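You operate a simulated robot arm through the tools that you are given. There is no shell and no other tool. Be economical: measure what you need, move in short steps, check, and stop when the job is done.

You run a simulated robot arm. Do the job below in one go: nothing can be reset, and whatever is moved stays where it is left.

Task
Glue both slats on the backing board, the ribbed one in the green slot, and weigh them down.
Fine: brush the glue from the dish on the board's middle with the blue brush and put it back; the weight lies on both slats within four minutes. A coat counts when it lies all over at full strength: go over it till it gets no stronger.

It is judged by the outcome, as a careful person would: the job done as asked, and still so three seconds after it is handed in. It fails if anything else is knocked over, pushed out of place, dropped, spilled or broken.

Robot
A 7-joint arm with a two-finger parallel gripper on a trunk, on a base that drives. Base frame: it is fixed to the floor where the robot stands at the start and does not move with it; the origin is under the middle of the robot, x ahead of it, y to its left, z up. Units: m, degrees, N and s.
With the tool pointing down near the work surface it reaches from about 0.48 to 0.92 m from the robot's upright axis, wherever it stands. Its first joint turns from -115.0 to 115.0 degrees. Places, roughly: backing board (20x15x2 cm) [0.4, 1, 0.9]; blue brush (4x3x20 cm) [0.6, -0.2, 1]; glue dish [0.6, 1.1, 0.9]; green-tagged slot of the comb [0.4, 1, 0.9]; yellow-tagged slot of the comb [0.4, 1, 0.9]. Payload 3.91 kg.
Tool frame: the origin (TCP) lies between the finger pads and is the grasp point; the fingertips stand 0.03 m ahead of it; z points along the fingers, y is the line along which they close. Largest opening 0.11 m; finger width 0.02, thickness 0.01; the body of the gripper, 0.048 by 0.112 m, starts 0.055 m behind the TCP.
Orientation is that of the tool frame in the base frame, as [roll, pitch, yaw] about the fixed x, y, z axes, in that order (R = Rz(yaw) Ry(pitch) Rx(roll)). With the fingers straight down and closing along the base's y, the tool's x points along the base's -x, its y along +y and its z along -z.

Tools
- The arm moves only by the tool move_arm. Its argument "targets" is a list of rows, each an object of numbers (a shift or turn left out is 0, a gripper value left out holds the last): "x", "y", "z": the shift along the base's x, y, z in m; "wx", "wy", "wz": the turn, a rotation vector about the base's x, y, z in degrees. In form: [{"x": .., "y": .., "z": .., "wx": .., "wy": .., "wz": ..}, ...]. A call has 1 to 20 rows; each row shifts and turns the commanded pose from where the row before left it. "jaw" is the opening, from 0 (shut) to 1 (fully open), set as the call begins (left out, the last holds). Rows are played at 5 a second. More than 0.05 m and 8.6 degrees between two rows, or a gripper value outside its range, and nothing of the call is played. Where a pose cannot be reached the arm comes as near as it can. A force on the tool above 40 N (or 10 N above the force at the start of the call, whichever is more), or a blocked arm, ends the call early, and 0.2 s more pass. Each finger travels about 0.153 m/s and halts on what it meets, pressing with about 34 N; the grip force reading is that of the motor and also rises with nothing between the fingers. The clock runs only during rows and for 0.2 s after the last one: add rows that do not move to give the fingers time. It gives the time, the measured TCP pose, the force on the tool (base axes), the opening and the grip force at its end, in the units of the frame above (readings bear some noise), with the torque about the TCP (base axes, N m) and any sound that the robot's microphone picked up.
- Cameras (640 x 400 px; columns grow to the right, rows downward): "scene" is now at [0.2165, 0.2205, 1.4366]; the picture's right is [0.21, -0.98, 0.00], its down [-0.71, -0.15, -0.69] and it looks along [0.67, 0.14, -0.72] (base axes); focal length 214 px, centre (320, 200). "wrist" rides on the gripper at [0.072, 0.017, -0.103] in the tool frame; the picture's right is [-0.23, 0.97, 0.00], its down [-0.76, -0.18, -0.62] and it looks along [-0.61, -0.14, 0.78] (tool axes); focal length 222 px, centre (320, 200). There is no depth. A picture from a camera that has moved, and an enlarged one, comes with that camera's place and axes in the base frame and with its lens. The place of the scene camera against the robot may be out by one fixed shift of up to 0.025 m in any direction.
- get_image(camera): a new picture of that camera. No time passes.
- lift_body(by): slides the trunk up (or, below 0, down) by that many m; the arm and the scene camera ride with it, the base frame stays. It gives what a move gives, with no picture.
- drive_base(legs): drives the robot by 1 to 6 legs, each [ahead, left, turn to the left] in m, m and degrees, along the robot's own axes; the way and the turn of a leg run together, so that a leg with both is an arc; at most 1.5 m and 180 degrees a leg. The arm and the cameras ride along, it lands a little off, and it stops where it bumps. It gives what a move gives.
- turn_head(pan, tilt): turns the head with the scene camera to pan (to the left, within 80 degrees either way) and tilt (down, from -29 to 69), counted from straight ahead of the robot. It gives what a move gives.
- enlarge(camera, box): a new picture of the part [left, top, right, bottom] of that camera's present view, enlarged. No time passes.
- close_job(): hands the job in; it is judged then, once.

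Work in short steps. Places have to be worked out from the pictures, the camera data and where the tool is seen: move nearer, look again, correct. Check each grasp and each placing, and mend what went wrong. You have 120 turns and 82 pictures in all, those below and enlarged ones among them. Open the gripper and draw the arm clear of the work before you hand the job in, unless the task says otherwise; then end with one line.

The tools are called after "Call:" by a JSON object that holds its "api" and its "payload". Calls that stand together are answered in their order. move_arm: Moves the arm, as the interface text tells. Its arguments: {"type":"object","properties":{"targets":{"type":"array"},"jaw":{"type":"number"}},"required":["targets"]} The other tools are called the same way: lift_body (by) slides the trunk up or down; drive_base (legs) drives the base; turn_head (pan, tilt) turns the head that bears the scene camera; get_image (camera) takes a picture; enlarge (camera, box) takes an enlarged picture of a part of a camera's view; close_job () hands the job in.

At the start:

```text
time_s: 0.0
position: [0.4265, 0.3551, 1.2658]
tcp_rot: [-179.9, 0.0, -180.0]
contact_force: [-0.1, 0.5, 0.4]
wrist_torque: [0.01, 0.0, 0.0]
width: 0.1099
gripper_force: 0.0
trunk travel left (down, up): [-0.775, 0.215]
robot x, y, heading: [0.0018, 0.0028, 0.1]
head pan, tilt: [11.9, 46.5]
```

scene: 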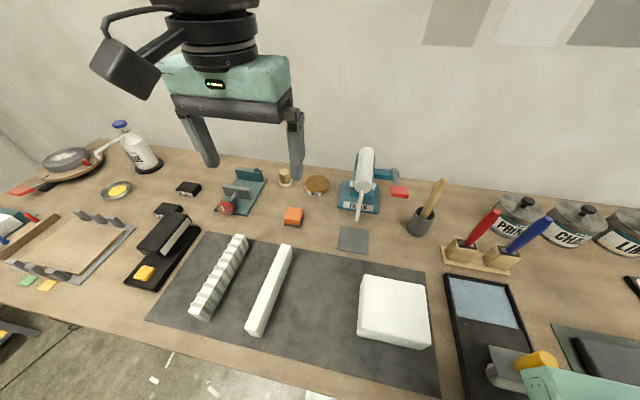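
wrist: 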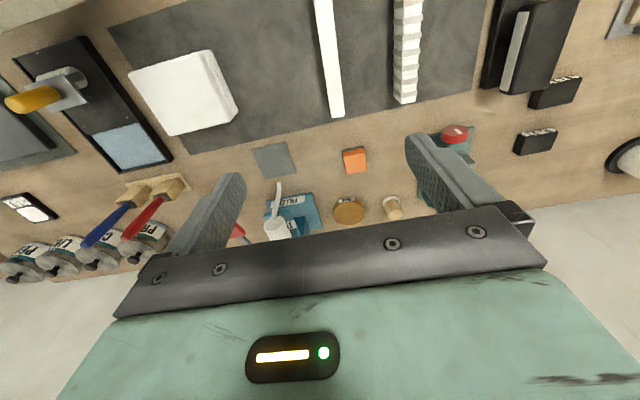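

I see the mat with both slats, a white block, and the board with its comb at far left. I look at the board area closer by turning the head left.

Call:
{"api": "turn_head", "payload": {"pan": 60, "tilt": 45}}

Call:
{"api": "get_image", "payload": {"camera": "scene"}}

```text
time_s: 1.2
position: [0.4277, 0.3553, 1.2657]
tcp_rot: [-180.0, 0.0, 180.0]
contact_force: [-0.6, -0.5, 0.7]
wrist_torque: [-0.02, 0.03, 0.02]
width: 0.11
gripper_force: 0.0
trunk travel left (down, up): [-0.775, 0.215]
robot x, y, heading: [0.0021, 0.0046, 0.0]
head pan, tilt: [60.0, 45.0]
```

```text
79 pictures are left
camera scene: at [0.1788, 0.2743, 1.4387], right [0.87, -0.5, 0.0], down [-0.35, -0.61, -0.71], along [0.35, 0.61, -0.71], focal length 214 px, centre (320, 200)
```

scene: 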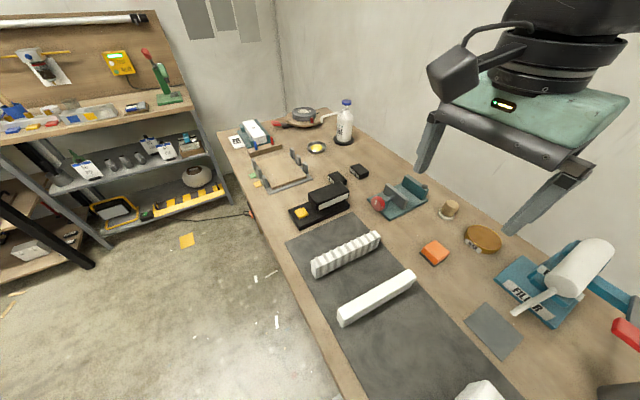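

Call:
{"api": "enlarge", "payload": {"camera": "scene", "box": [220, 80, 380, 230]}}

Call:
{"api": "enlarge", "payload": {"camera": "wrist", "box": [100, 0, 640, 240]}}

```text
2.67 times, centred on (300, 155) of scene
camera zoom: at [0.1788, 0.2743, 1.4387], right [0.87, -0.5, 0.0], down [-0.35, -0.61, -0.71], along [0.35, 0.61, -0.71], focal length 572 px, centre (373, 320)
```

zoom: 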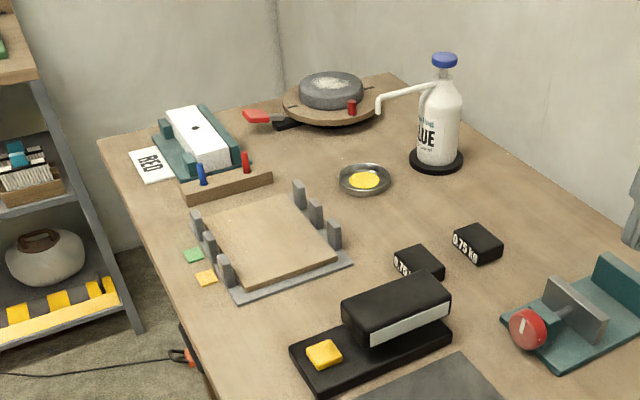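

```text
1.19 times, centred on (370, 120) of wrist
camera zoom: at [0.3553, 0.3733, 1.3693], right [0.23, 0.97, 0.0], down [0.76, -0.18, 0.62], along [0.61, -0.14, -0.78], focal length 263 px, centre (261, 295)
```

zoom: 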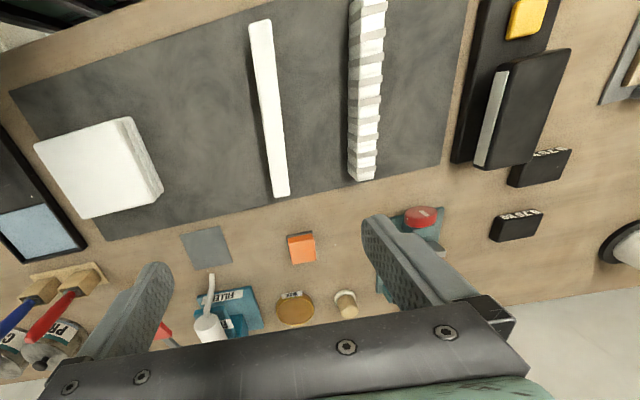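

I zoom on the candidates for the weight, and on the comb.

Call:
{"api": "enlarge", "payload": {"camera": "scene", "box": [285, 150, 385, 225]}}

Call:
{"api": "enlarge", "payload": {"camera": "scene", "box": [225, 110, 335, 195]}}

```text
5.33 times, centred on (335, 188) of scene
camera zoom: at [0.1788, 0.2743, 1.4387], right [0.87, -0.5, 0.0], down [-0.35, -0.61, -0.71], along [0.35, 0.61, -0.71], focal length 1144 px, centre (240, 267)
```

zoom: 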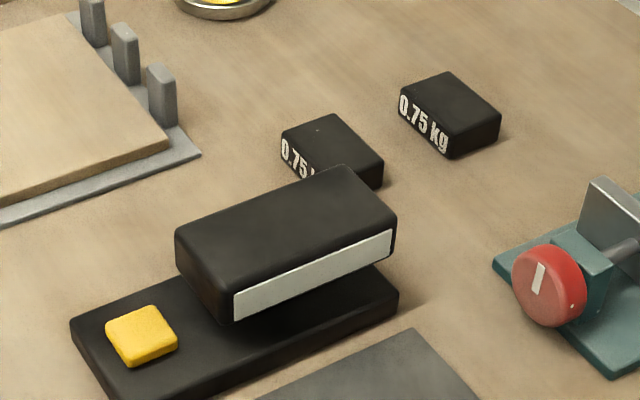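

```text
4.71 times, centred on (280, 152) of scene
camera zoom: at [0.1788, 0.2743, 1.4387], right [0.87, -0.5, 0.0], down [-0.35, -0.61, -0.71], along [0.35, 0.61, -0.71], focal length 1009 px, centre (508, 424)
```

zoom: 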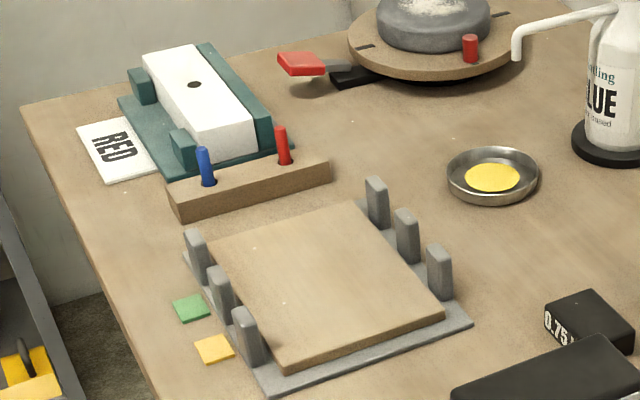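

Two 0.75 kg weights stand behind the black machine; the comb's slots run along x, green at y≈1.04, yellow at y≈0.97. Now I look at the brush holder.

Call:
{"api": "turn_head", "payload": {"pan": -25, "tilt": 45}}

Call:
{"api": "enlarge", "payload": {"camera": "scene", "box": [160, 80, 440, 260]}}

```text
time_s: 2.8
position: [0.427, 0.3555, 1.2664]
tcp_rot: [-180.0, -0.1, 179.9]
contact_force: [0.6, -0.6, 0.1]
wrist_torque: [0.03, 0.0, 0.02]
width: 0.11
gripper_force: 0.0
trunk travel left (down, up): [-0.775, 0.215]
robot x, y, heading: [0.0023, -0.0028, 0.2]
head pan, tilt: [-25.0, 45.0]
```

```text
2.22 times, centred on (300, 170) of scene
camera zoom: at [0.2118, 0.1696, 1.4387], right [-0.42, -0.91, 0.0], down [-0.64, 0.3, -0.71], along [0.64, -0.3, -0.71], focal length 477 px, centre (364, 267)
```

zoom: 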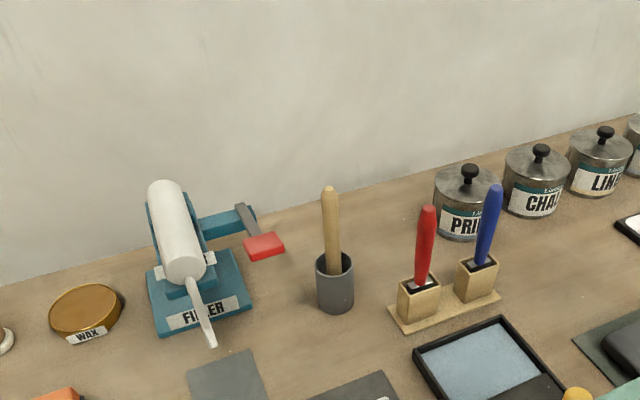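

The blue brush stands about vertical at (0.61, -0.21), top ≈1.06. I move the hand above and just short of it, to look with the wrist camera.

Call:
{"api": "move_arm", "payload": {"targets": [{"y": -0.0463, "x": 0.008}, {"y": -0.0463, "x": 0.008}, {"y": -0.0463, "x": 0.008}, {"y": -0.0463, "x": 0.008}, {"y": -0.0463, "x": 0.008}, {"y": -0.0463, "x": 0.008}, {"y": -0.0463, "x": 0.008}, {"y": -0.0463, "x": 0.008}, {"y": -0.0463, "x": 0.008}, {"y": -0.0463, "x": 0.008}, {"y": -0.0463, "x": 0.008}, {"y": -0.0463, "x": 0.008}, {"x": 0}], "jaw": 0.7}}

Call:
{"api": "get_image", "payload": {"camera": "wrist"}}

Call:
{"api": "get_image", "payload": {"camera": "scene"}}

```text
time_s: 5.5
position: [0.523, -0.1975, 1.2655]
tcp_rot: [-179.9, 0.0, 179.9]
contact_force: [0.5, 0.6, 1.1]
wrist_torque: [0.01, -0.03, 0.02]
width: 0.077
gripper_force: 0.1
trunk travel left (down, up): [-0.775, 0.215]
robot x, y, heading: [-0.0004, -0.0001, -0.0]
head pan, tilt: [-25.0, 45.0]
```

```text
73 pictures are left
camera wrist: at [0.4515, -0.1801, 1.3692], right [0.23, 0.97, 0.0], down [0.76, -0.18, 0.62], along [0.61, -0.14, -0.78], focal length 222 px, centre (320, 200)
```

wrist: 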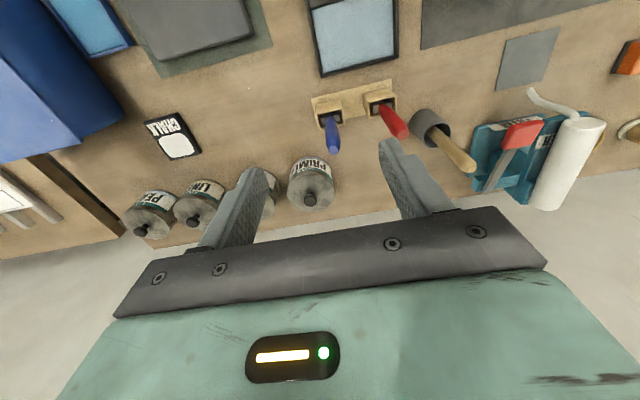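

```text
72 pictures are left
camera scene: at [0.2118, 0.1695, 1.4387], right [-0.42, -0.91, 0.0], down [-0.64, 0.3, -0.71], along [0.64, -0.3, -0.71], focal length 214 px, centre (320, 200)
```

scene: 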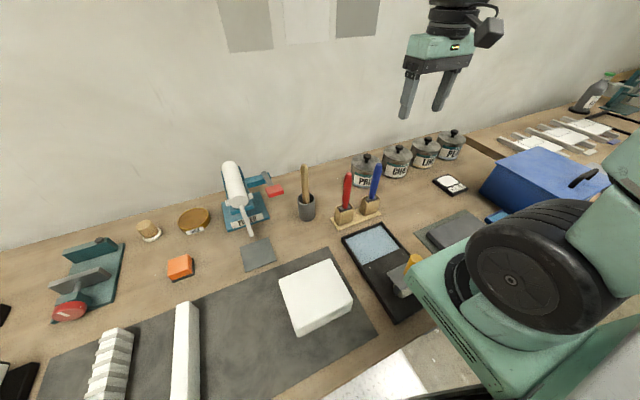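

The wrist view puts the blue handle at about (0.602, -0.195), top ≈1.065. I go above it and check once more.

Call:
{"api": "move_arm", "payload": {"targets": [{"x": 0.04, "z": -0.02}, {"x": 0.039, "y": 0.0025, "z": -0.045}, {"z": -0.045}, {"x": 0}], "jaw": 0.6}}

Call:
{"api": "get_image", "payload": {"camera": "wrist"}}

```text
refused: row 2 steps farther than a row can; nothing moved
```

```text
71 pictures are left
camera wrist: at [0.4515, -0.1801, 1.3692], right [0.23, 0.97, 0.0], down [0.76, -0.18, 0.62], along [0.61, -0.14, -0.78], focal length 222 px, centre (320, 200)
```

wrist: 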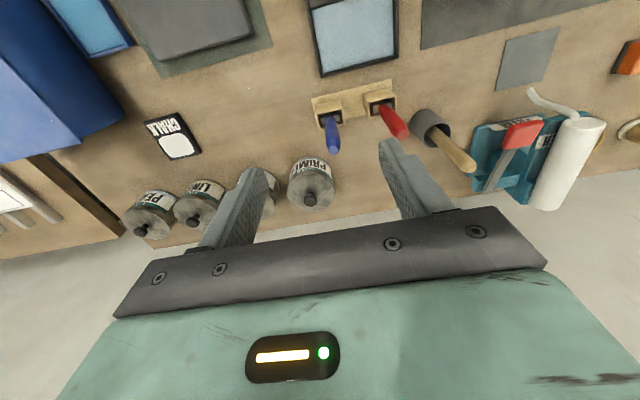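

One row was too long; I split it.

Call:
{"api": "move_arm", "payload": {"targets": [{"x": 0.04, "z": -0.02}, {"x": 0.039, "y": 0.0025, "z": -0.025}, {"z": -0.035}, {"z": -0.03}, {"x": 0}], "jaw": 0.6}}

Call:
{"api": "get_image", "payload": {"camera": "wrist"}}

```text
time_s: 6.8
position: [0.6042, -0.197, 1.1551]
tcp_rot: [-179.9, 0.0, 180.0]
contact_force: [1.1, 0.8, 0.0]
wrist_torque: [0.0, -0.01, -0.02]
width: 0.0661
gripper_force: 0.2
trunk travel left (down, up): [-0.775, 0.215]
robot x, y, heading: [-0.0005, -0.0012, 0.0]
head pan, tilt: [-25.0, 45.0]
```

```text
70 pictures are left
camera wrist: at [0.5329, -0.1791, 1.259], right [0.23, 0.97, 0.0], down [0.76, -0.18, 0.62], along [0.61, -0.14, -0.78], focal length 222 px, centre (320, 200)
```

wrist: 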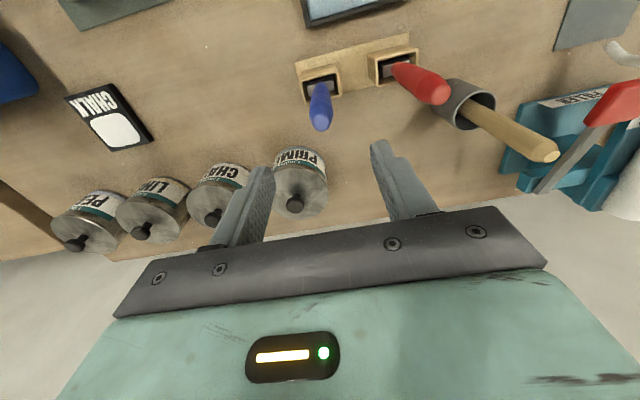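

Estimate refined: handle axis (0.6025, -0.1945). I go down to z 1.03 and close.

Call:
{"api": "move_arm", "payload": {"targets": [{"x": -0.0015, "y": 0.0025, "z": -0.04}, {"z": -0.045}, {"z": -0.04}, {"x": 0}]}}

Call:
{"api": "move_arm", "payload": {"targets": [{"x": 0}, {"x": 0}, {"x": 0}], "jaw": 0}}

Call:
{"api": "get_image", "payload": {"camera": "wrist"}}

```text
time_s: 7.8
position: [0.6045, -0.191, 1.0276]
tcp_rot: [180.0, 0.0, -179.9]
contact_force: [0.7, 0.6, -0.3]
wrist_torque: [-0.01, 0.02, -0.05]
width: 0.0658
gripper_force: 0.0
trunk travel left (down, up): [-0.775, 0.215]
robot x, y, heading: [0.0015, -0.0006, 0.1]
head pan, tilt: [-25.0, 45.0]
```

```text
time_s: 8.6
position: [0.6046, -0.1908, 1.0283]
tcp_rot: [-179.9, -0.1, -180.0]
contact_force: [0.0, 0.9, -0.8]
wrist_torque: [-0.01, -0.04, 0.01]
width: 0.0222
gripper_force: 34.6
trunk travel left (down, up): [-0.775, 0.215]
robot x, y, heading: [-0.0001, -0.0008, -0.1]
head pan, tilt: [-25.0, 45.0]
```

```text
69 pictures are left
camera wrist: at [0.5332, -0.1734, 1.1316], right [0.23, 0.97, 0.0], down [0.76, -0.18, 0.62], along [0.61, -0.14, -0.78], focal length 222 px, centre (320, 200)
```

wrist: 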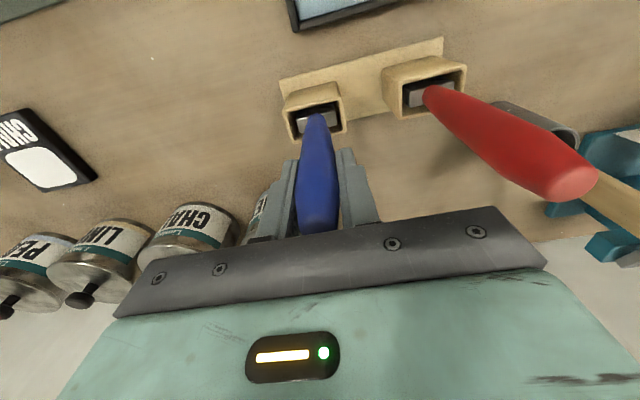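

Brush gripped (2.2 cm). Lift straight up.

Call:
{"api": "move_arm", "payload": {"targets": [{"z": 0.02}, {"z": 0.04}, {"z": 0.045}, {"z": 0.045}, {"z": 0.045}, {"z": 0.04}, {"x": 0}]}}

Call:
{"api": "get_image", "payload": {"camera": "scene"}}

```text
time_s: 10.2
position: [0.6018, -0.1992, 1.2663]
tcp_rot: [-179.9, 0.0, 180.0]
contact_force: [0.3, -1.1, -1.5]
wrist_torque: [-0.07, 0.0, -0.01]
width: 0.0223
gripper_force: 34.0
trunk travel left (down, up): [-0.775, 0.215]
robot x, y, heading: [0.0006, -0.002, 0.1]
head pan, tilt: [-25.0, 45.0]
```

```text
68 pictures are left
camera scene: at [0.2118, 0.1695, 1.4387], right [-0.42, -0.91, 0.0], down [-0.64, 0.3, -0.71], along [0.64, -0.3, -0.71], focal length 214 px, centre (320, 200)
```

scene: 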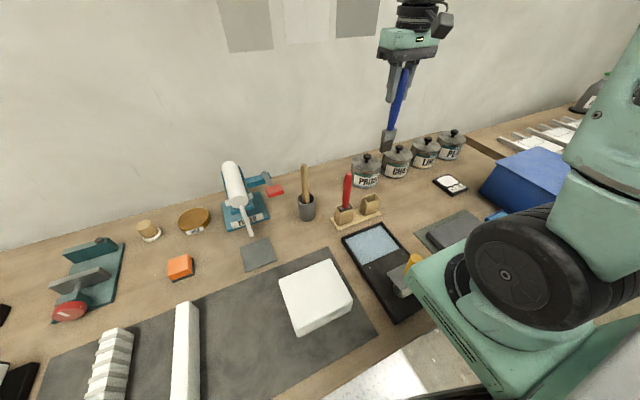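

Brush is free and hanging straight. I drive 0.6 m left so the board, dish, slats and weights come within reach, with the head turned left.

Call:
{"api": "drive_base", "payload": {"legs": [[0, 0.6, 0]]}}

Call:
{"api": "turn_head", "payload": {"pan": 35, "tilt": 52}}

Call:
{"api": "get_image", "payload": {"camera": "scene"}}

```text
time_s: 13.4
position: [0.6033, 0.3645, 1.2645]
tcp_rot: [-180.0, 0.0, 179.0]
contact_force: [-1.0, -0.3, -0.1]
wrist_torque: [0.01, 0.05, -0.03]
width: 0.0224
gripper_force: 34.1
trunk travel left (down, up): [-0.775, 0.215]
robot x, y, heading: [0.0021, 0.5723, -1.0]
head pan, tilt: [-25.0, 45.0]
```

```text
time_s: 14.7
position: [0.6034, 0.3643, 1.265]
tcp_rot: [180.0, 0.0, 179.0]
contact_force: [-1.3, 0.9, 0.3]
wrist_torque: [-0.03, 0.01, 0.0]
width: 0.0223
gripper_force: 34.2
trunk travel left (down, up): [-0.775, 0.215]
robot x, y, heading: [0.0047, 0.5744, -1.1]
head pan, tilt: [35.0, 52.0]
```

```text
67 pictures are left
camera scene: at [0.2088, 0.8169, 1.4291], right [0.56, -0.83, 0.0], down [-0.65, -0.44, -0.62], along [0.51, 0.34, -0.79], focal length 214 px, centre (320, 200)
```

scene: 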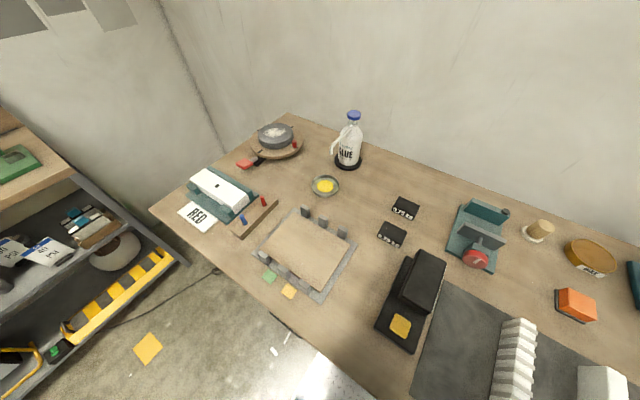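

I enlarge the board and dish for measuring.

Call:
{"api": "enlarge", "payload": {"camera": "scene", "box": [230, 160, 370, 310]}}

Call:
{"api": "enlarge", "payload": {"camera": "scene", "box": [360, 180, 560, 400]}}

```text
2.67 times, centred on (300, 235) of scene
camera zoom: at [0.2088, 0.8169, 1.4291], right [0.56, -0.83, 0.0], down [-0.65, -0.44, -0.62], along [0.51, 0.34, -0.79], focal length 572 px, centre (373, 107)
```

zoom: 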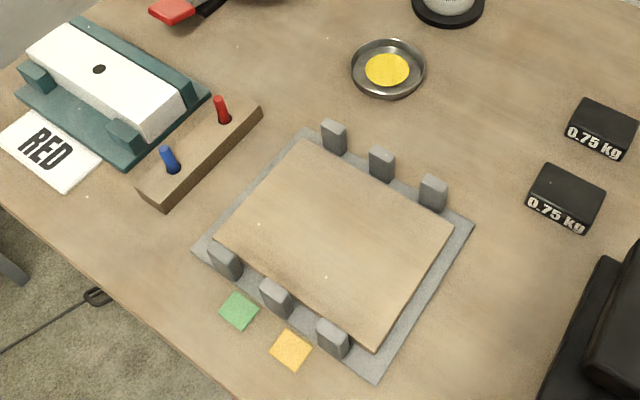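

```text
1.82 times, centred on (460, 290) of scene
camera zoom: at [0.2088, 0.8169, 1.4291], right [0.56, -0.83, 0.0], down [-0.65, -0.44, -0.62], along [0.51, 0.34, -0.79], focal length 390 px, centre (66, 36)
```

zoom: 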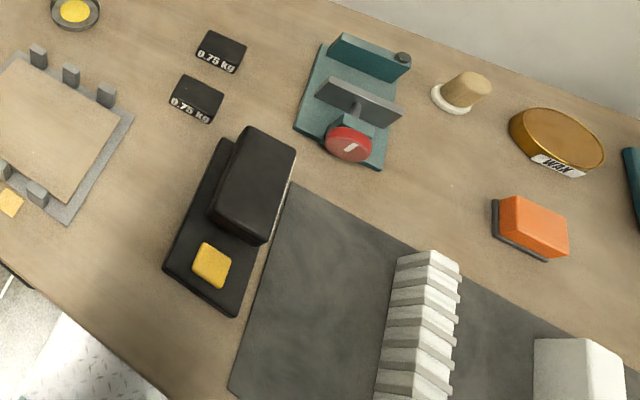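

The bottle's spout may hang over the dish, so I look at it closely before dipping.

Call:
{"api": "enlarge", "payload": {"camera": "scene", "box": [295, 100, 375, 205]}}

```text
3.81 times, centred on (335, 152) of scene
camera zoom: at [0.2088, 0.8169, 1.4291], right [0.56, -0.83, 0.0], down [-0.65, -0.44, -0.62], along [0.51, 0.34, -0.79], focal length 817 px, centre (263, 381)
```

zoom: 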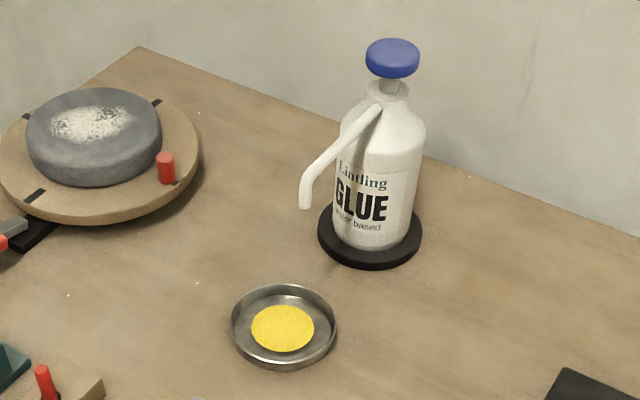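

The bottle is a pump whose spout tip hangs near (0.64, 1.08, 1.01), over the dish, so I'll dip from the robot's side with the handle leaned back. First I bring the brush short of the dish, high, and look.

Call:
{"api": "move_arm", "payload": {"targets": [{"x": -0.0046, "y": 0.0448}, {"x": -0.0046, "y": 0.0448}, {"x": -0.0046, "y": 0.0448}, {"x": -0.0046, "y": 0.0448}, {"x": -0.0046, "y": 0.0448}, {"x": -0.0046, "y": 0.0448}, {"x": -0.0046, "y": 0.0448}, {"x": -0.0046, "y": 0.0448}, {"x": -0.0046, "y": 0.0448}, {"x": -0.0046, "y": 0.0448}, {"x": -0.0046, "y": 0.0448}, {"x": -0.0046, "y": 0.0448}, {"x": -0.0046, "y": 0.0448}, {"x": -0.0046, "y": 0.0448}, {"x": -0.0046, "y": 0.0448}, {"x": -0.0046, "y": 0.0448}, {"x": 0}]}}

Call:
{"api": "get_image", "payload": {"camera": "wrist"}}

Call:
{"api": "get_image", "payload": {"camera": "scene"}}

```text
time_s: 18.3
position: [0.5197, 1.0576, 1.2529]
tcp_rot: [180.0, -0.1, 179.0]
contact_force: [-0.4, 0.2, -0.6]
wrist_torque: [-0.02, 0.0, -0.02]
width: 0.0222
gripper_force: 34.5
out of reach, approached as far as the arm can: row 16
trunk travel left (down, up): [-0.775, 0.215]
robot x, y, heading: [0.0071, 0.5712, -1.1]
head pan, tilt: [35.0, 52.0]
```

```text
63 pictures are left
camera wrist: at [0.4479, 1.0768, 1.357], right [0.24, 0.97, 0.0], down [0.76, -0.19, 0.62], along [0.6, -0.15, -0.78], focal length 222 px, centre (320, 200)
```

wrist: 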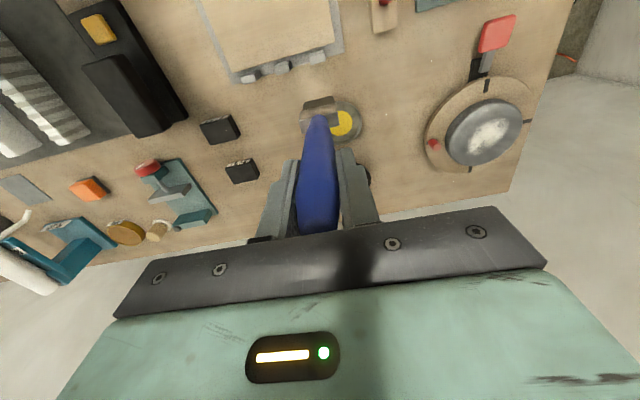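

```text
62 pictures are left
camera scene: at [0.2088, 0.8173, 1.429], right [0.56, -0.83, 0.0], down [-0.65, -0.44, -0.62], along [0.51, 0.34, -0.79], focal length 214 px, centre (320, 200)
```

scene: 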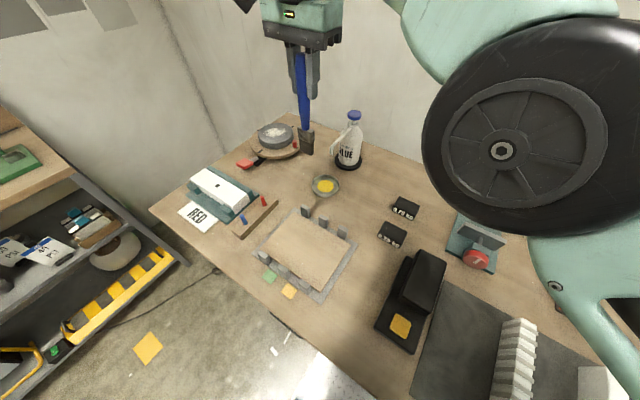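

The dish reads (0.625, 1.083). Reach was limited at this height, so I raise the trunk 0.15 m before going on.

Call:
{"api": "lift_body", "payload": {"by": 0.15}}

Call:
{"api": "move_arm", "payload": {"targets": [{"x": 0.015, "y": 0.012, "wy": -7.5}, {"y": 0.012, "wy": -7.5}, {"z": -0.045}, {"z": -0.045}, {"z": -0.045}, {"z": -0.045}, {"x": 0}]}}

```text
time_s: 20.1
position: [0.5207, 1.0582, 1.4042]
tcp_rot: [180.0, 0.0, 179.0]
contact_force: [0.2, -0.3, -0.5]
wrist_torque: [0.0, -0.01, -0.04]
width: 0.0222
gripper_force: 34.0
trunk travel left (down, up): [-0.925, 0.065]
robot x, y, heading: [0.0039, 0.5752, -0.9]
head pan, tilt: [35.0, 52.0]
```

```text
time_s: 21.7
position: [0.531, 1.0811, 1.2222]
tcp_rot: [179.7, 14.9, 178.9]
contact_force: [0.0, 0.1, -0.3]
wrist_torque: [0.02, -0.02, 0.0]
width: 0.0223
gripper_force: 33.8
out of reach, approached as far as the arm can: row 1
trunk travel left (down, up): [-0.925, 0.065]
robot x, y, heading: [0.0038, 0.5719, -0.8]
head pan, tilt: [35.0, 52.0]
```

Now reachable. Down to just above the rim's height, still short of the spout, then look.

Call:
{"api": "move_arm", "payload": {"targets": [{"z": -0.045}, {"z": -0.045}, {"z": -0.04}, {"z": -0.015}, {"x": 0}]}}

Call:
{"api": "get_image", "payload": {"camera": "wrist"}}

Call:
{"api": "enlarge", "payload": {"camera": "scene", "box": [250, 50, 410, 260]}}

```text
time_s: 22.9
position: [0.5287, 1.078, 1.0757]
tcp_rot: [179.6, 15.1, 178.9]
contact_force: [-0.6, -0.1, -0.5]
wrist_torque: [-0.02, 0.02, 0.0]
width: 0.022
gripper_force: 34.2
trunk travel left (down, up): [-0.925, 0.065]
robot x, y, heading: [0.0047, 0.5732, -1.1]
head pan, tilt: [35.0, 52.0]
```

```text
61 pictures are left
camera wrist: at [0.4336, 1.0972, 1.1561], right [0.24, 0.97, 0.06], down [0.57, -0.19, 0.8], along [0.79, -0.15, -0.6], focal length 222 px, centre (320, 200)
```

wrist: 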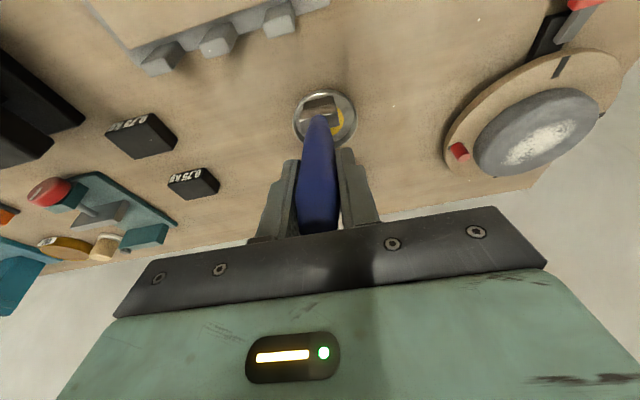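

```text
1.90 times, centred on (330, 155) of scene
camera zoom: at [0.2088, 0.8172, 1.5791], right [0.56, -0.83, 0.0], down [-0.65, -0.44, -0.62], along [0.51, 0.34, -0.79], focal length 408 px, centre (301, 286)
```

zoom: 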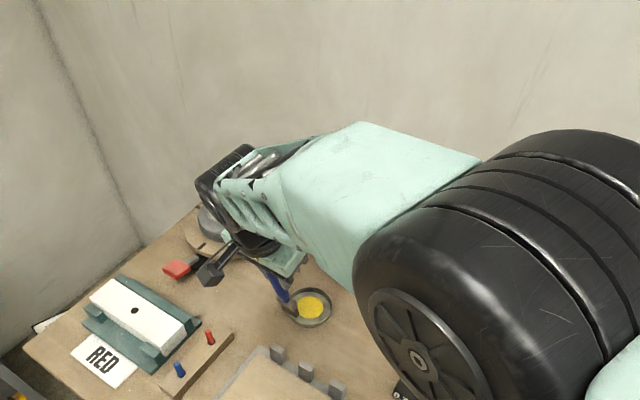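

The dish centre reads (0.621, 1.079), tip about (0.57, 1.079, 0.92). I slide forward under the spout and then down into the puddle gently.

Call:
{"api": "move_arm", "payload": {"targets": [{"x": 0.023, "z": -0.008}, {"x": 0.023, "z": -0.008}, {"z": -0.01}, {"z": -0.01}, {"z": -0.008}, {"x": 0}]}}

Call:
{"api": "get_image", "payload": {"camera": "wrist"}}

Call:
{"api": "enlarge", "payload": {"camera": "scene", "box": [290, 150, 370, 250]}}

```text
time_s: 24.3
position: [0.577, 1.0781, 1.0323]
tcp_rot: [179.7, 15.0, 178.9]
contact_force: [0.0, -0.8, -1.4]
wrist_torque: [0.0, 0.04, -0.06]
width: 0.0222
gripper_force: 33.6
trunk travel left (down, up): [-0.925, 0.065]
robot x, y, heading: [0.0037, 0.575, -1.0]
head pan, tilt: [35.0, 52.0]
```

```text
59 pictures are left
camera wrist: at [0.4817, 1.0967, 1.1134], right [0.24, 0.97, 0.06], down [0.57, -0.19, 0.8], along [0.79, -0.15, -0.6], focal length 222 px, centre (320, 200)
```

wrist: 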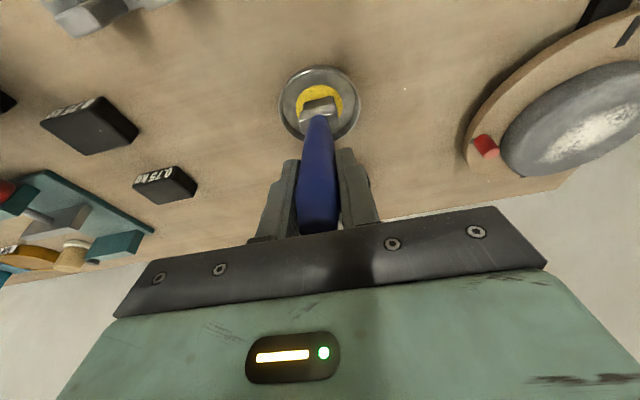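

```text
4.00 times, centred on (330, 200) of scene
camera zoom: at [0.2088, 0.8171, 1.5791], right [0.56, -0.83, 0.0], down [-0.65, -0.44, -0.62], along [0.51, 0.34, -0.79], focal length 858 px, centre (280, 200)
```

zoom: 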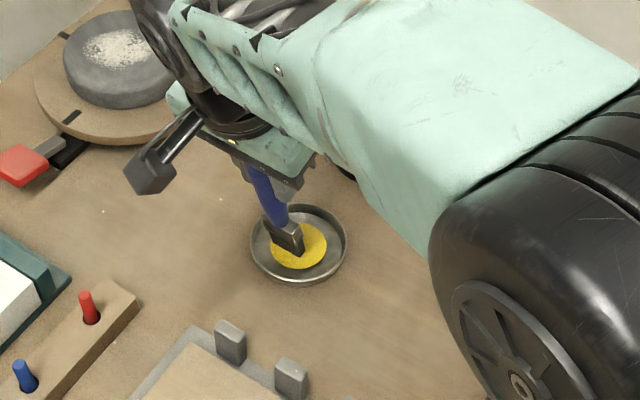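

The brush is over the puddle, no contact yet. I lower it in small steps till it touches.

Call:
{"api": "move_arm", "payload": {"targets": [{"z": -0.005}, {"z": -0.004}, {"x": 0}]}}

Call:
{"api": "enlarge", "payload": {"camera": "scene", "box": [300, 185, 350, 230]}}

```text
time_s: 25.1
position: [0.5768, 1.0774, 1.0235]
tcp_rot: [179.7, 15.0, 178.8]
contact_force: [0.8, -0.3, -1.3]
wrist_torque: [0.01, 0.04, -0.03]
width: 0.0222
gripper_force: 34.4
trunk travel left (down, up): [-0.925, 0.065]
robot x, y, heading: [0.0069, 0.5708, -1.0]
head pan, tilt: [35.0, 52.0]
```

```text
8.89 times, centred on (325, 208) of scene
camera zoom: at [0.2088, 0.8171, 1.5791], right [0.56, -0.83, 0.0], down [-0.65, -0.44, -0.62], along [0.51, 0.34, -0.79], focal length 1906 px, centre (276, 133)
```

zoom: 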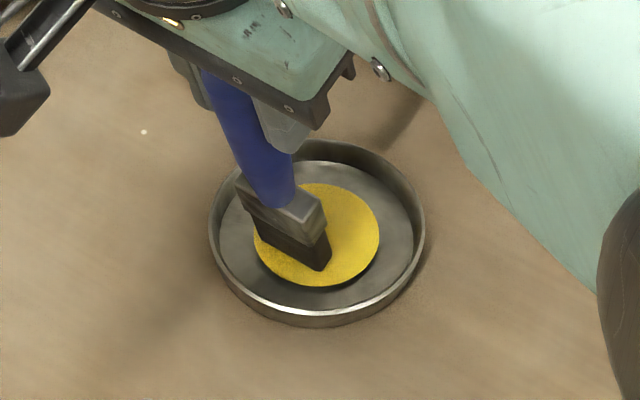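

Still hardly touching; lower a few mm more.

Call:
{"api": "move_arm", "payload": {"targets": [{"z": -0.003}, {"z": -0.003}, {"x": 0}]}}

Call:
{"api": "enlarge", "payload": {"camera": "scene", "box": [300, 185, 350, 230]}}

```text
time_s: 25.9
position: [0.5766, 1.079, 1.0183]
tcp_rot: [179.6, 15.1, 178.9]
contact_force: [-1.7, -0.9, 12.0]
wrist_torque: [-0.15, -0.06, -0.03]
width: 0.0222
gripper_force: 33.7
trunk travel left (down, up): [-0.925, 0.065]
robot x, y, heading: [0.0038, 0.5739, -1.1]
head pan, tilt: [35.0, 52.0]
```

```text
8.89 times, centred on (325, 208) of scene
camera zoom: at [0.2082, 0.8167, 1.5794], right [0.56, -0.83, 0.0], down [-0.65, -0.44, -0.62], along [0.51, 0.34, -0.79], focal length 1906 px, centre (276, 133)
```

zoom: 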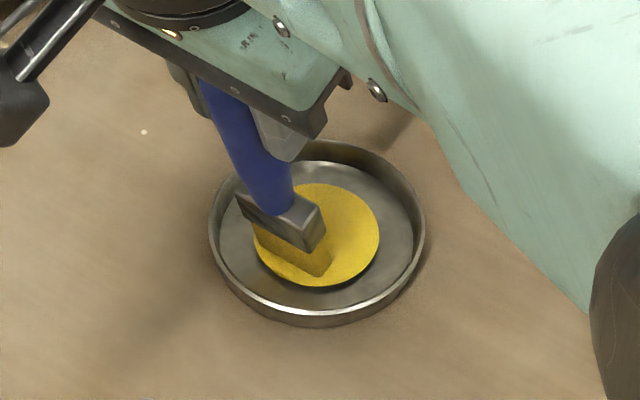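

The bristles took the glue (they turned yellow, 12 N). I draw back out the way I came, straighten the brush and carry it over the board.

Call:
{"api": "move_arm", "payload": {"targets": [{"z": 0.02}, {"x": -0.012, "z": 0.02}, {"x": -0.034, "z": 0.02}, {"x": -0.02, "z": 0.03}, {"x": -0.03, "y": -0.01, "z": 0.02, "wy": 7.5}, {"x": -0.03, "y": -0.02, "z": 0.02, "wy": 7.5}, {"x": -0.035, "y": -0.025}, {"x": -0.03, "y": -0.025}, {"x": 0}]}}

Call:
{"api": "get_image", "payload": {"camera": "wrist"}}

Call:
{"api": "get_image", "payload": {"camera": "scene"}}

```text
time_s: 27.9
position: [0.3873, 1.0001, 1.1466]
tcp_rot: [-180.0, 0.0, 178.8]
contact_force: [0.3, 0.7, -0.8]
wrist_torque: [0.02, 0.0, 0.01]
width: 0.0223
gripper_force: 33.7
trunk travel left (down, up): [-0.925, 0.065]
robot x, y, heading: [0.0117, 0.5728, -1.1]
head pan, tilt: [35.0, 52.0]
```

```text
55 pictures are left
camera wrist: at [0.3157, 1.0184, 1.2498], right [0.25, 0.97, 0.0], down [0.76, -0.19, 0.62], along [0.6, -0.15, -0.78], focal length 222 px, centre (320, 200)
```

wrist: 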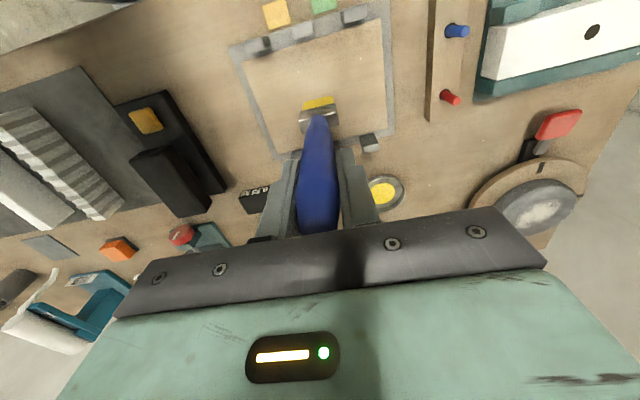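

```text
54 pictures are left
camera scene: at [0.2086, 0.8171, 1.5792], right [0.56, -0.83, 0.0], down [-0.65, -0.44, -0.62], along [0.51, 0.34, -0.79], focal length 214 px, centre (320, 200)
```

scene: 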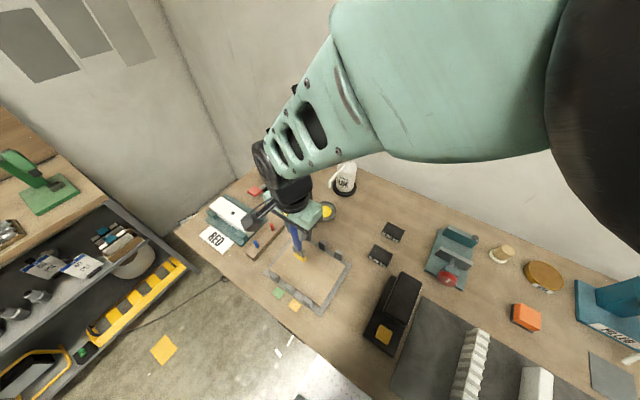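

The board spans x 0.33–0.475, y 0.90–1.10, the slots at y≈0.97 (yellow) and 1.03 (green). I lower the brush near the middle till it touches.

Call:
{"api": "move_arm", "payload": {"targets": [{"x": -0.017, "z": -0.04}, {"x": -0.017, "z": -0.04}, {"z": -0.012}, {"z": -0.005}, {"x": 0}]}}

```text
time_s: 29.1
position: [0.3581, 0.9975, 1.0508]
tcp_rot: [179.6, 0.0, 178.4]
contact_force: [-0.4, -0.2, -0.5]
wrist_torque: [0.02, 0.03, 0.01]
width: 0.0223
gripper_force: 33.7
trunk travel left (down, up): [-0.925, 0.065]
robot x, y, heading: [0.0036, 0.5705, -1.0]
head pan, tilt: [35.0, 52.0]
```

Call:
{"api": "move_arm", "payload": {"targets": [{"z": -0.004}, {"z": -0.003}, {"x": 0}]}}

```text
time_s: 29.9
position: [0.3584, 0.9972, 1.0468]
tcp_rot: [179.6, 0.0, 178.3]
contact_force: [0.3, 0.9, -0.5]
wrist_torque: [-0.02, 0.0, 0.0]
width: 0.0222
gripper_force: 34.0
trunk travel left (down, up): [-0.925, 0.065]
robot x, y, heading: [0.0071, 0.5711, -1.1]
head pan, tilt: [35.0, 52.0]
```

No contact yet; a bit lower.

Call:
{"api": "move_arm", "payload": {"targets": [{"z": -0.004}, {"z": -0.003}, {"x": 0}]}}

```text
time_s: 30.7
position: [0.3517, 0.996, 1.0346]
tcp_rot: [-180.0, -0.1, 178.9]
contact_force: [-0.7, -0.8, -1.4]
wrist_torque: [0.01, -0.01, 0.01]
width: 0.0221
gripper_force: 33.8
trunk travel left (down, up): [-0.925, 0.065]
robot x, y, heading: [0.0056, 0.5765, -0.8]
head pan, tilt: [35.0, 52.0]
```

Still no force; I look at how the tip stands.

Call:
{"api": "enlarge", "payload": {"camera": "scene", "box": [265, 225, 355, 310]}}

```text
4.71 times, centred on (310, 268) of scene
camera zoom: at [0.2087, 0.8171, 1.5791], right [0.56, -0.83, 0.0], down [-0.65, -0.44, -0.62], along [0.51, 0.34, -0.79], focal length 1009 px, centre (367, -118)
```

zoom: 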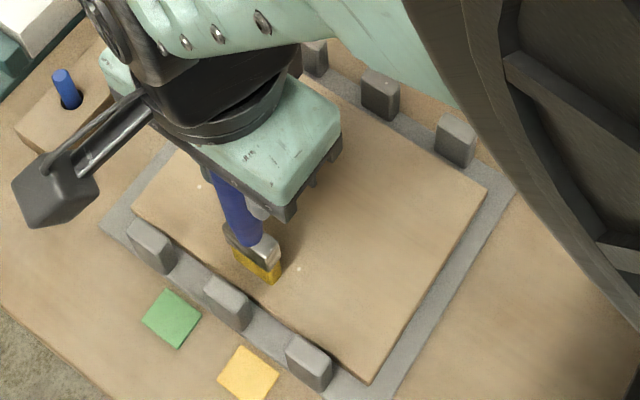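

The bristles are just about on the board; press a little further.

Call:
{"api": "move_arm", "payload": {"targets": [{"z": -0.003}, {"z": -0.002}, {"x": 0}]}}

```text
time_s: 31.5
position: [0.3529, 0.9977, 1.0337]
tcp_rot: [179.6, 0.1, 179.0]
contact_force: [-0.4, -3.1, 36.0]
wrist_torque: [-0.12, 0.38, 0.04]
width: 0.0222
gripper_force: 33.6
trunk travel left (down, up): [-0.925, 0.065]
robot x, y, heading: [0.0041, 0.5717, -1.0]
head pan, tilt: [35.0, 52.0]
```

Pressing 36 N; ease 3 mm and draw one stroke along x, then look.

Call:
{"api": "move_arm", "payload": {"targets": [{"z": 0.003}, {"x": 0.025}, {"x": 0.025}, {"x": 0.025}, {"x": 0.025}, {"x": 0}]}}

Call:
{"api": "enlarge", "payload": {"camera": "scene", "box": [255, 215, 365, 315]}}

```text
time_s: 32.9
position: [0.4527, 0.9973, 1.0348]
tcp_rot: [-179.9, 0.0, 179.0]
contact_force: [0.0, -0.2, 0.1]
wrist_torque: [0.01, -0.05, 0.02]
width: 0.0223
gripper_force: 34.1
trunk travel left (down, up): [-0.925, 0.065]
robot x, y, heading: [0.0067, 0.5747, -0.9]
head pan, tilt: [35.0, 52.0]
```

```text
4.00 times, centred on (310, 265) of scene
camera zoom: at [0.2088, 0.8171, 1.5791], right [0.56, -0.83, 0.0], down [-0.65, -0.44, -0.62], along [0.51, 0.34, -0.79], focal length 858 px, centre (360, -60)
```

zoom: 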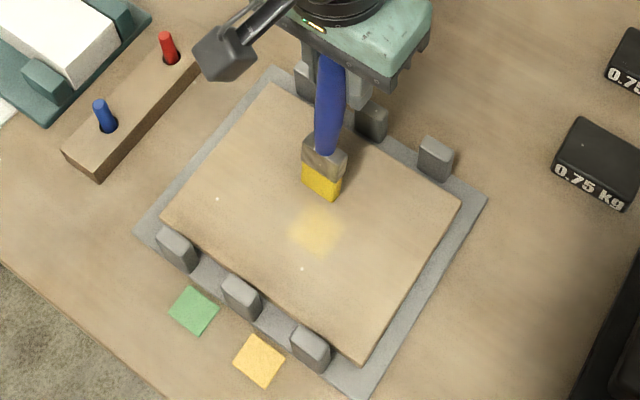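

A faint patch appeared near the middle; contact was lost later on. I press 3 mm deeper and stroke back.

Call:
{"api": "move_arm", "payload": {"targets": [{"z": -0.003}, {"x": -0.025}, {"x": -0.025}, {"x": -0.025}, {"x": -0.025}, {"x": 0}]}}

Call:
{"api": "enlarge", "payload": {"camera": "scene", "box": [255, 215, 365, 315]}}

```text
time_s: 34.3
position: [0.3553, 0.9987, 1.0316]
tcp_rot: [179.8, 0.1, 179.0]
contact_force: [6.8, -1.1, 15.4]
wrist_torque: [-0.02, -0.8, 0.09]
width: 0.0223
gripper_force: 33.8
trunk travel left (down, up): [-0.925, 0.065]
robot x, y, heading: [0.0045, 0.5716, -1.0]
head pan, tilt: [35.0, 52.0]
```

```text
4.00 times, centred on (310, 265) of scene
camera zoom: at [0.2089, 0.8167, 1.5794], right [0.56, -0.83, 0.0], down [-0.65, -0.44, -0.62], along [0.51, 0.34, -0.79], focal length 858 px, centre (360, -60)
```

zoom: 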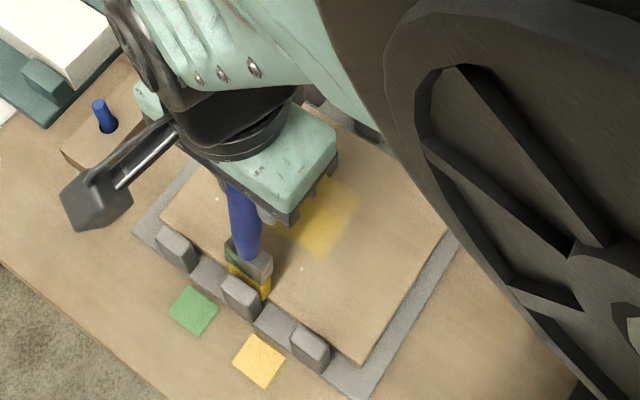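

The coat builds up only in the middle zone. I go on with lanes at y 1.00, 1.03 and back at 1.0, 0.97.

Call:
{"api": "move_arm", "payload": {"targets": [{"x": 0.025}, {"x": 0.025}, {"x": 0.025}, {"x": 0.025}, {"y": 0.03}, {"x": -0.025}, {"x": -0.025}, {"x": -0.025}, {"x": -0.02}, {"y": -0.03}, {"y": -0.03}, {"x": 0.025}, {"x": 0.025}, {"x": 0.025}, {"x": 0.02}, {"x": 0}]}}

Call:
{"api": "enlarge", "payload": {"camera": "scene", "box": [255, 215, 365, 315]}}

```text
time_s: 37.7
position: [0.4533, 0.9659, 1.0342]
tcp_rot: [179.9, 0.1, 179.0]
contact_force: [-0.2, -0.4, 3.1]
wrist_torque: [-0.04, 0.15, -0.01]
width: 0.0223
gripper_force: 34.5
trunk travel left (down, up): [-0.925, 0.065]
robot x, y, heading: [0.0058, 0.5725, -0.6]
head pan, tilt: [35.0, 52.0]
```

```text
4.00 times, centred on (310, 265) of scene
camera zoom: at [0.2086, 0.817, 1.5791], right [0.56, -0.83, 0.0], down [-0.65, -0.44, -0.62], along [0.51, 0.34, -0.79], focal length 858 px, centre (360, -60)
```

zoom: 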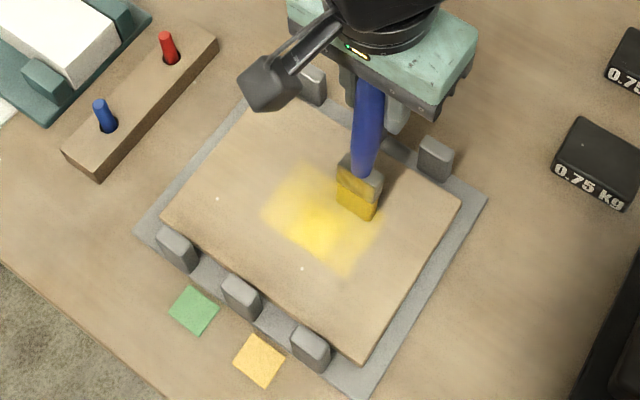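

The coat zone is about x 0.37–0.445, y 0.95–1.05. I go over it all again, with edges.

Call:
{"api": "move_arm", "payload": {"targets": [{"y": -0.014, "z": -0.001}, {"x": -0.03}, {"x": -0.03}, {"x": -0.03}, {"y": 0.025}, {"x": 0.03}, {"x": 0.03}, {"x": 0.03}, {"y": 0.025}, {"x": -0.03}, {"x": -0.03}, {"x": -0.03}, {"y": 0.025}, {"x": 0.03}, {"x": 0.03}, {"x": 0.03}, {"y": 0.02}, {"x": -0.03}, {"x": -0.03}, {"x": -0.03}]}}

Call:
{"api": "enlarge", "payload": {"camera": "scene", "box": [255, 215, 365, 315]}}

```text
time_s: 41.9
position: [0.3629, 1.0463, 1.0279]
tcp_rot: [180.0, 0.0, 178.9]
contact_force: [1.2, -0.2, -1.3]
wrist_torque: [-0.03, 0.04, -0.01]
width: 0.0227
gripper_force: 33.9
trunk travel left (down, up): [-0.925, 0.065]
robot x, y, heading: [0.0052, 0.5769, -1.0]
head pan, tilt: [35.0, 52.0]
```

```text
4.00 times, centred on (310, 265) of scene
camera zoom: at [0.2092, 0.817, 1.579], right [0.56, -0.83, 0.0], down [-0.65, -0.44, -0.62], along [0.51, 0.34, -0.79], focal length 858 px, centre (360, -60)
```

zoom: 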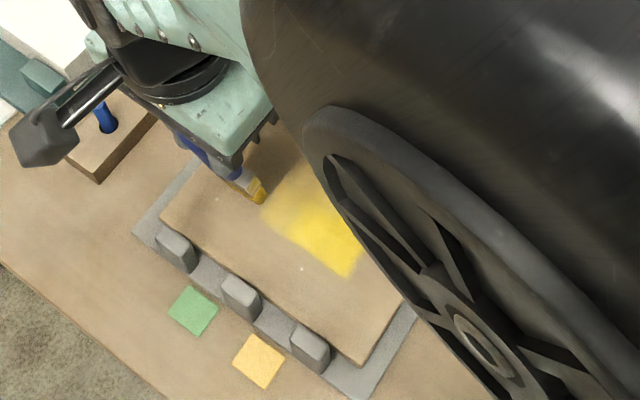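

The brush seems to have tilted in the jaws; I check with the wrist camera.

Call:
{"api": "move_arm", "payload": {"targets": [{"z": 0.03}, {"z": 0.04}, {"x": 0}]}}

Call:
{"api": "get_image", "payload": {"camera": "wrist"}}

Call:
{"api": "get_image", "payload": {"camera": "scene"}}

```text
time_s: 42.7
position: [0.3627, 1.0471, 1.0992]
tcp_rot: [-180.0, 0.0, 178.9]
contact_force: [-0.2, 0.1, 0.1]
wrist_torque: [-0.03, -0.01, 0.01]
width: 0.0225
gripper_force: 34.0
trunk travel left (down, up): [-0.925, 0.065]
robot x, y, heading: [0.008, 0.5765, -1.1]
head pan, tilt: [35.0, 52.0]
```

```text
48 pictures are left
camera wrist: at [0.2915, 1.0657, 1.2031], right [0.24, 0.97, 0.0], down [0.76, -0.19, 0.62], along [0.6, -0.15, -0.78], focal length 222 px, centre (320, 200)
```

wrist: 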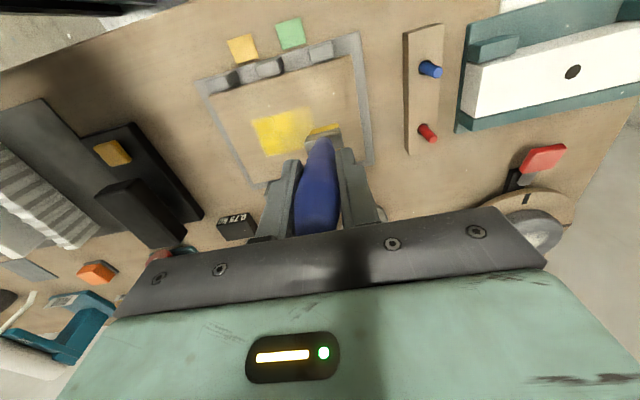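

```text
47 pictures are left
camera scene: at [0.2087, 0.8171, 1.5791], right [0.56, -0.83, 0.0], down [-0.65, -0.44, -0.62], along [0.51, 0.34, -0.79], focal length 214 px, centre (320, 200)
```

scene: 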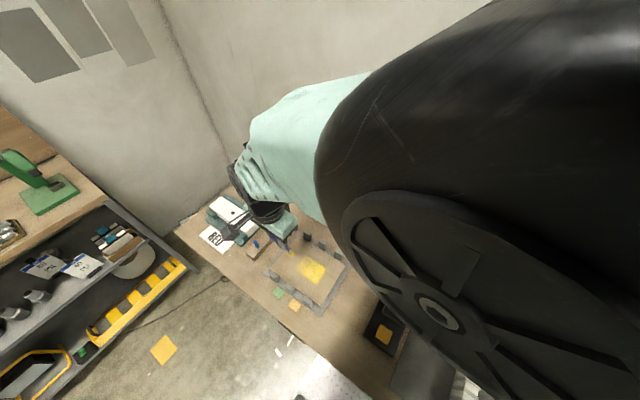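

The brush swung ~9° forward in the jaws (tip towards +x). I enlarge the wrist view to gauge the coat and tilt.

Call:
{"api": "enlarge", "payload": {"camera": "wrist", "box": [190, 20, 390, 240]}}

```text
1.82 times, centred on (290, 130) of wrist
camera zoom: at [0.2915, 1.0657, 1.2031], right [0.24, 0.97, 0.0], down [0.76, -0.19, 0.62], along [0.6, -0.15, -0.78], focal length 404 px, centre (374, 327)
```

zoom: 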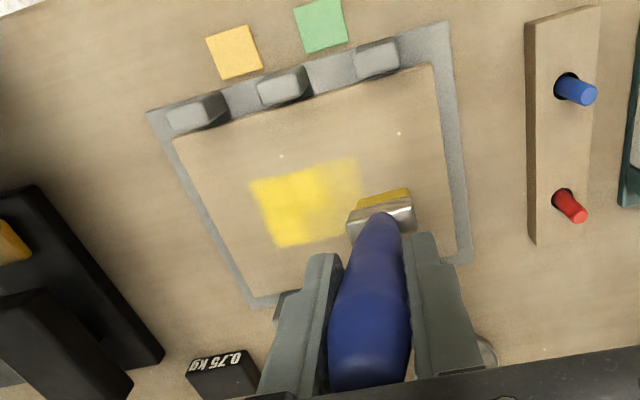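

The coat covers x 0.375–0.435, y 0.943–1.03 but is weak above y≈1.02. I tilt the hand to set the brush upright again and lower it at the weak side.

Call:
{"api": "move_arm", "payload": {"targets": [{"wy": 8.5, "x": 0.015}, {"z": -0.04}, {"z": -0.02}, {"z": -0.004}, {"x": 0}]}}

Call:
{"api": "move_arm", "payload": {"targets": [{"z": -0.003}, {"x": 0}]}}

```text
time_s: 43.9
position: [0.3782, 1.0495, 1.0391]
tcp_rot: [-179.9, -8.5, 179.0]
contact_force: [0.4, -0.3, -0.9]
wrist_torque: [0.0, 0.0, -0.02]
width: 0.0223
gripper_force: 33.8
trunk travel left (down, up): [-0.925, 0.065]
robot x, y, heading: [0.0059, 0.573, -0.9]
head pan, tilt: [35.0, 52.0]
```

```text
time_s: 44.5
position: [0.3783, 1.0488, 1.0356]
tcp_rot: [-179.9, -8.6, 179.0]
contact_force: [0.1, 0.1, -0.7]
wrist_torque: [0.0, 0.05, -0.02]
width: 0.0224
gripper_force: 34.2
trunk travel left (down, up): [-0.925, 0.065]
robot x, y, heading: [0.0049, 0.5741, -1.1]
head pan, tilt: [35.0, 52.0]
```

Call:
{"api": "move_arm", "payload": {"targets": [{"z": -0.003}, {"x": 0}]}}

Call:
{"api": "move_arm", "payload": {"targets": [{"z": -0.003}, {"x": 0}]}}

```text
time_s: 45.1
position: [0.3778, 1.0492, 1.0319]
tcp_rot: [-179.8, -8.5, 179.0]
contact_force: [0.4, -0.7, -0.5]
wrist_torque: [0.02, 0.01, -0.01]
width: 0.0226
gripper_force: 33.4
trunk travel left (down, up): [-0.925, 0.065]
robot x, y, heading: [0.0015, 0.5725, -1.1]
head pan, tilt: [35.0, 52.0]
```

```text
time_s: 45.7
position: [0.3775, 1.0494, 1.0295]
tcp_rot: [180.0, -8.4, 178.9]
contact_force: [0.8, -1.2, 7.9]
wrist_torque: [-0.07, 0.05, -0.01]
width: 0.0225
gripper_force: 34.1
trunk travel left (down, up): [-0.925, 0.065]
robot x, y, heading: [0.0044, 0.575, -1.1]
head pan, tilt: [35.0, 52.0]
```

Contact at 1.030 (8 N). Strokes over y 1.05 to 1.01.

Call:
{"api": "move_arm", "payload": {"targets": [{"x": 0.03, "z": -0.001}, {"x": 0.03}, {"y": -0.015}, {"x": -0.03}, {"x": -0.035}, {"y": 0.015}, {"x": 0.03}, {"x": 0.035}, {"y": -0.03}, {"x": -0.03}, {"x": -0.035}, {"x": 0}]}}

Call:
{"api": "enlarge", "payload": {"camera": "wrist", "box": [190, 20, 390, 240]}}

```text
time_s: 48.3
position: [0.372, 1.019, 1.0246]
tcp_rot: [-179.9, -8.5, 179.0]
contact_force: [-0.5, -0.6, -1.2]
wrist_torque: [-0.01, 0.0, 0.0]
width: 0.023
gripper_force: 34.2
trunk travel left (down, up): [-0.925, 0.065]
robot x, y, heading: [0.0073, 0.5721, -1.1]
head pan, tilt: [35.0, 52.0]
```

```text
1.82 times, centred on (290, 130) of wrist
camera zoom: at [0.3161, 1.0381, 1.1382], right [0.24, 0.97, -0.04], down [0.84, -0.19, 0.5], along [0.48, -0.15, -0.86], focal length 404 px, centre (374, 327)
```

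zoom: 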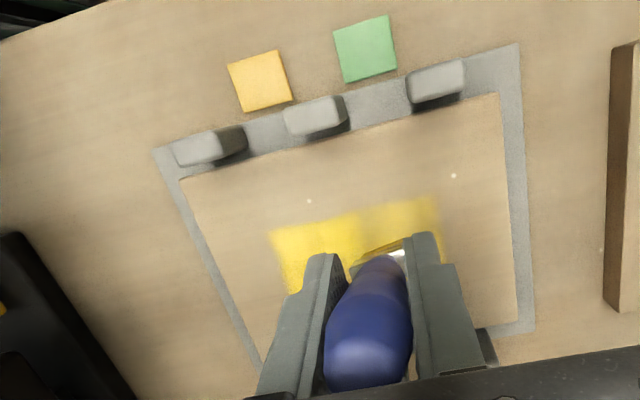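

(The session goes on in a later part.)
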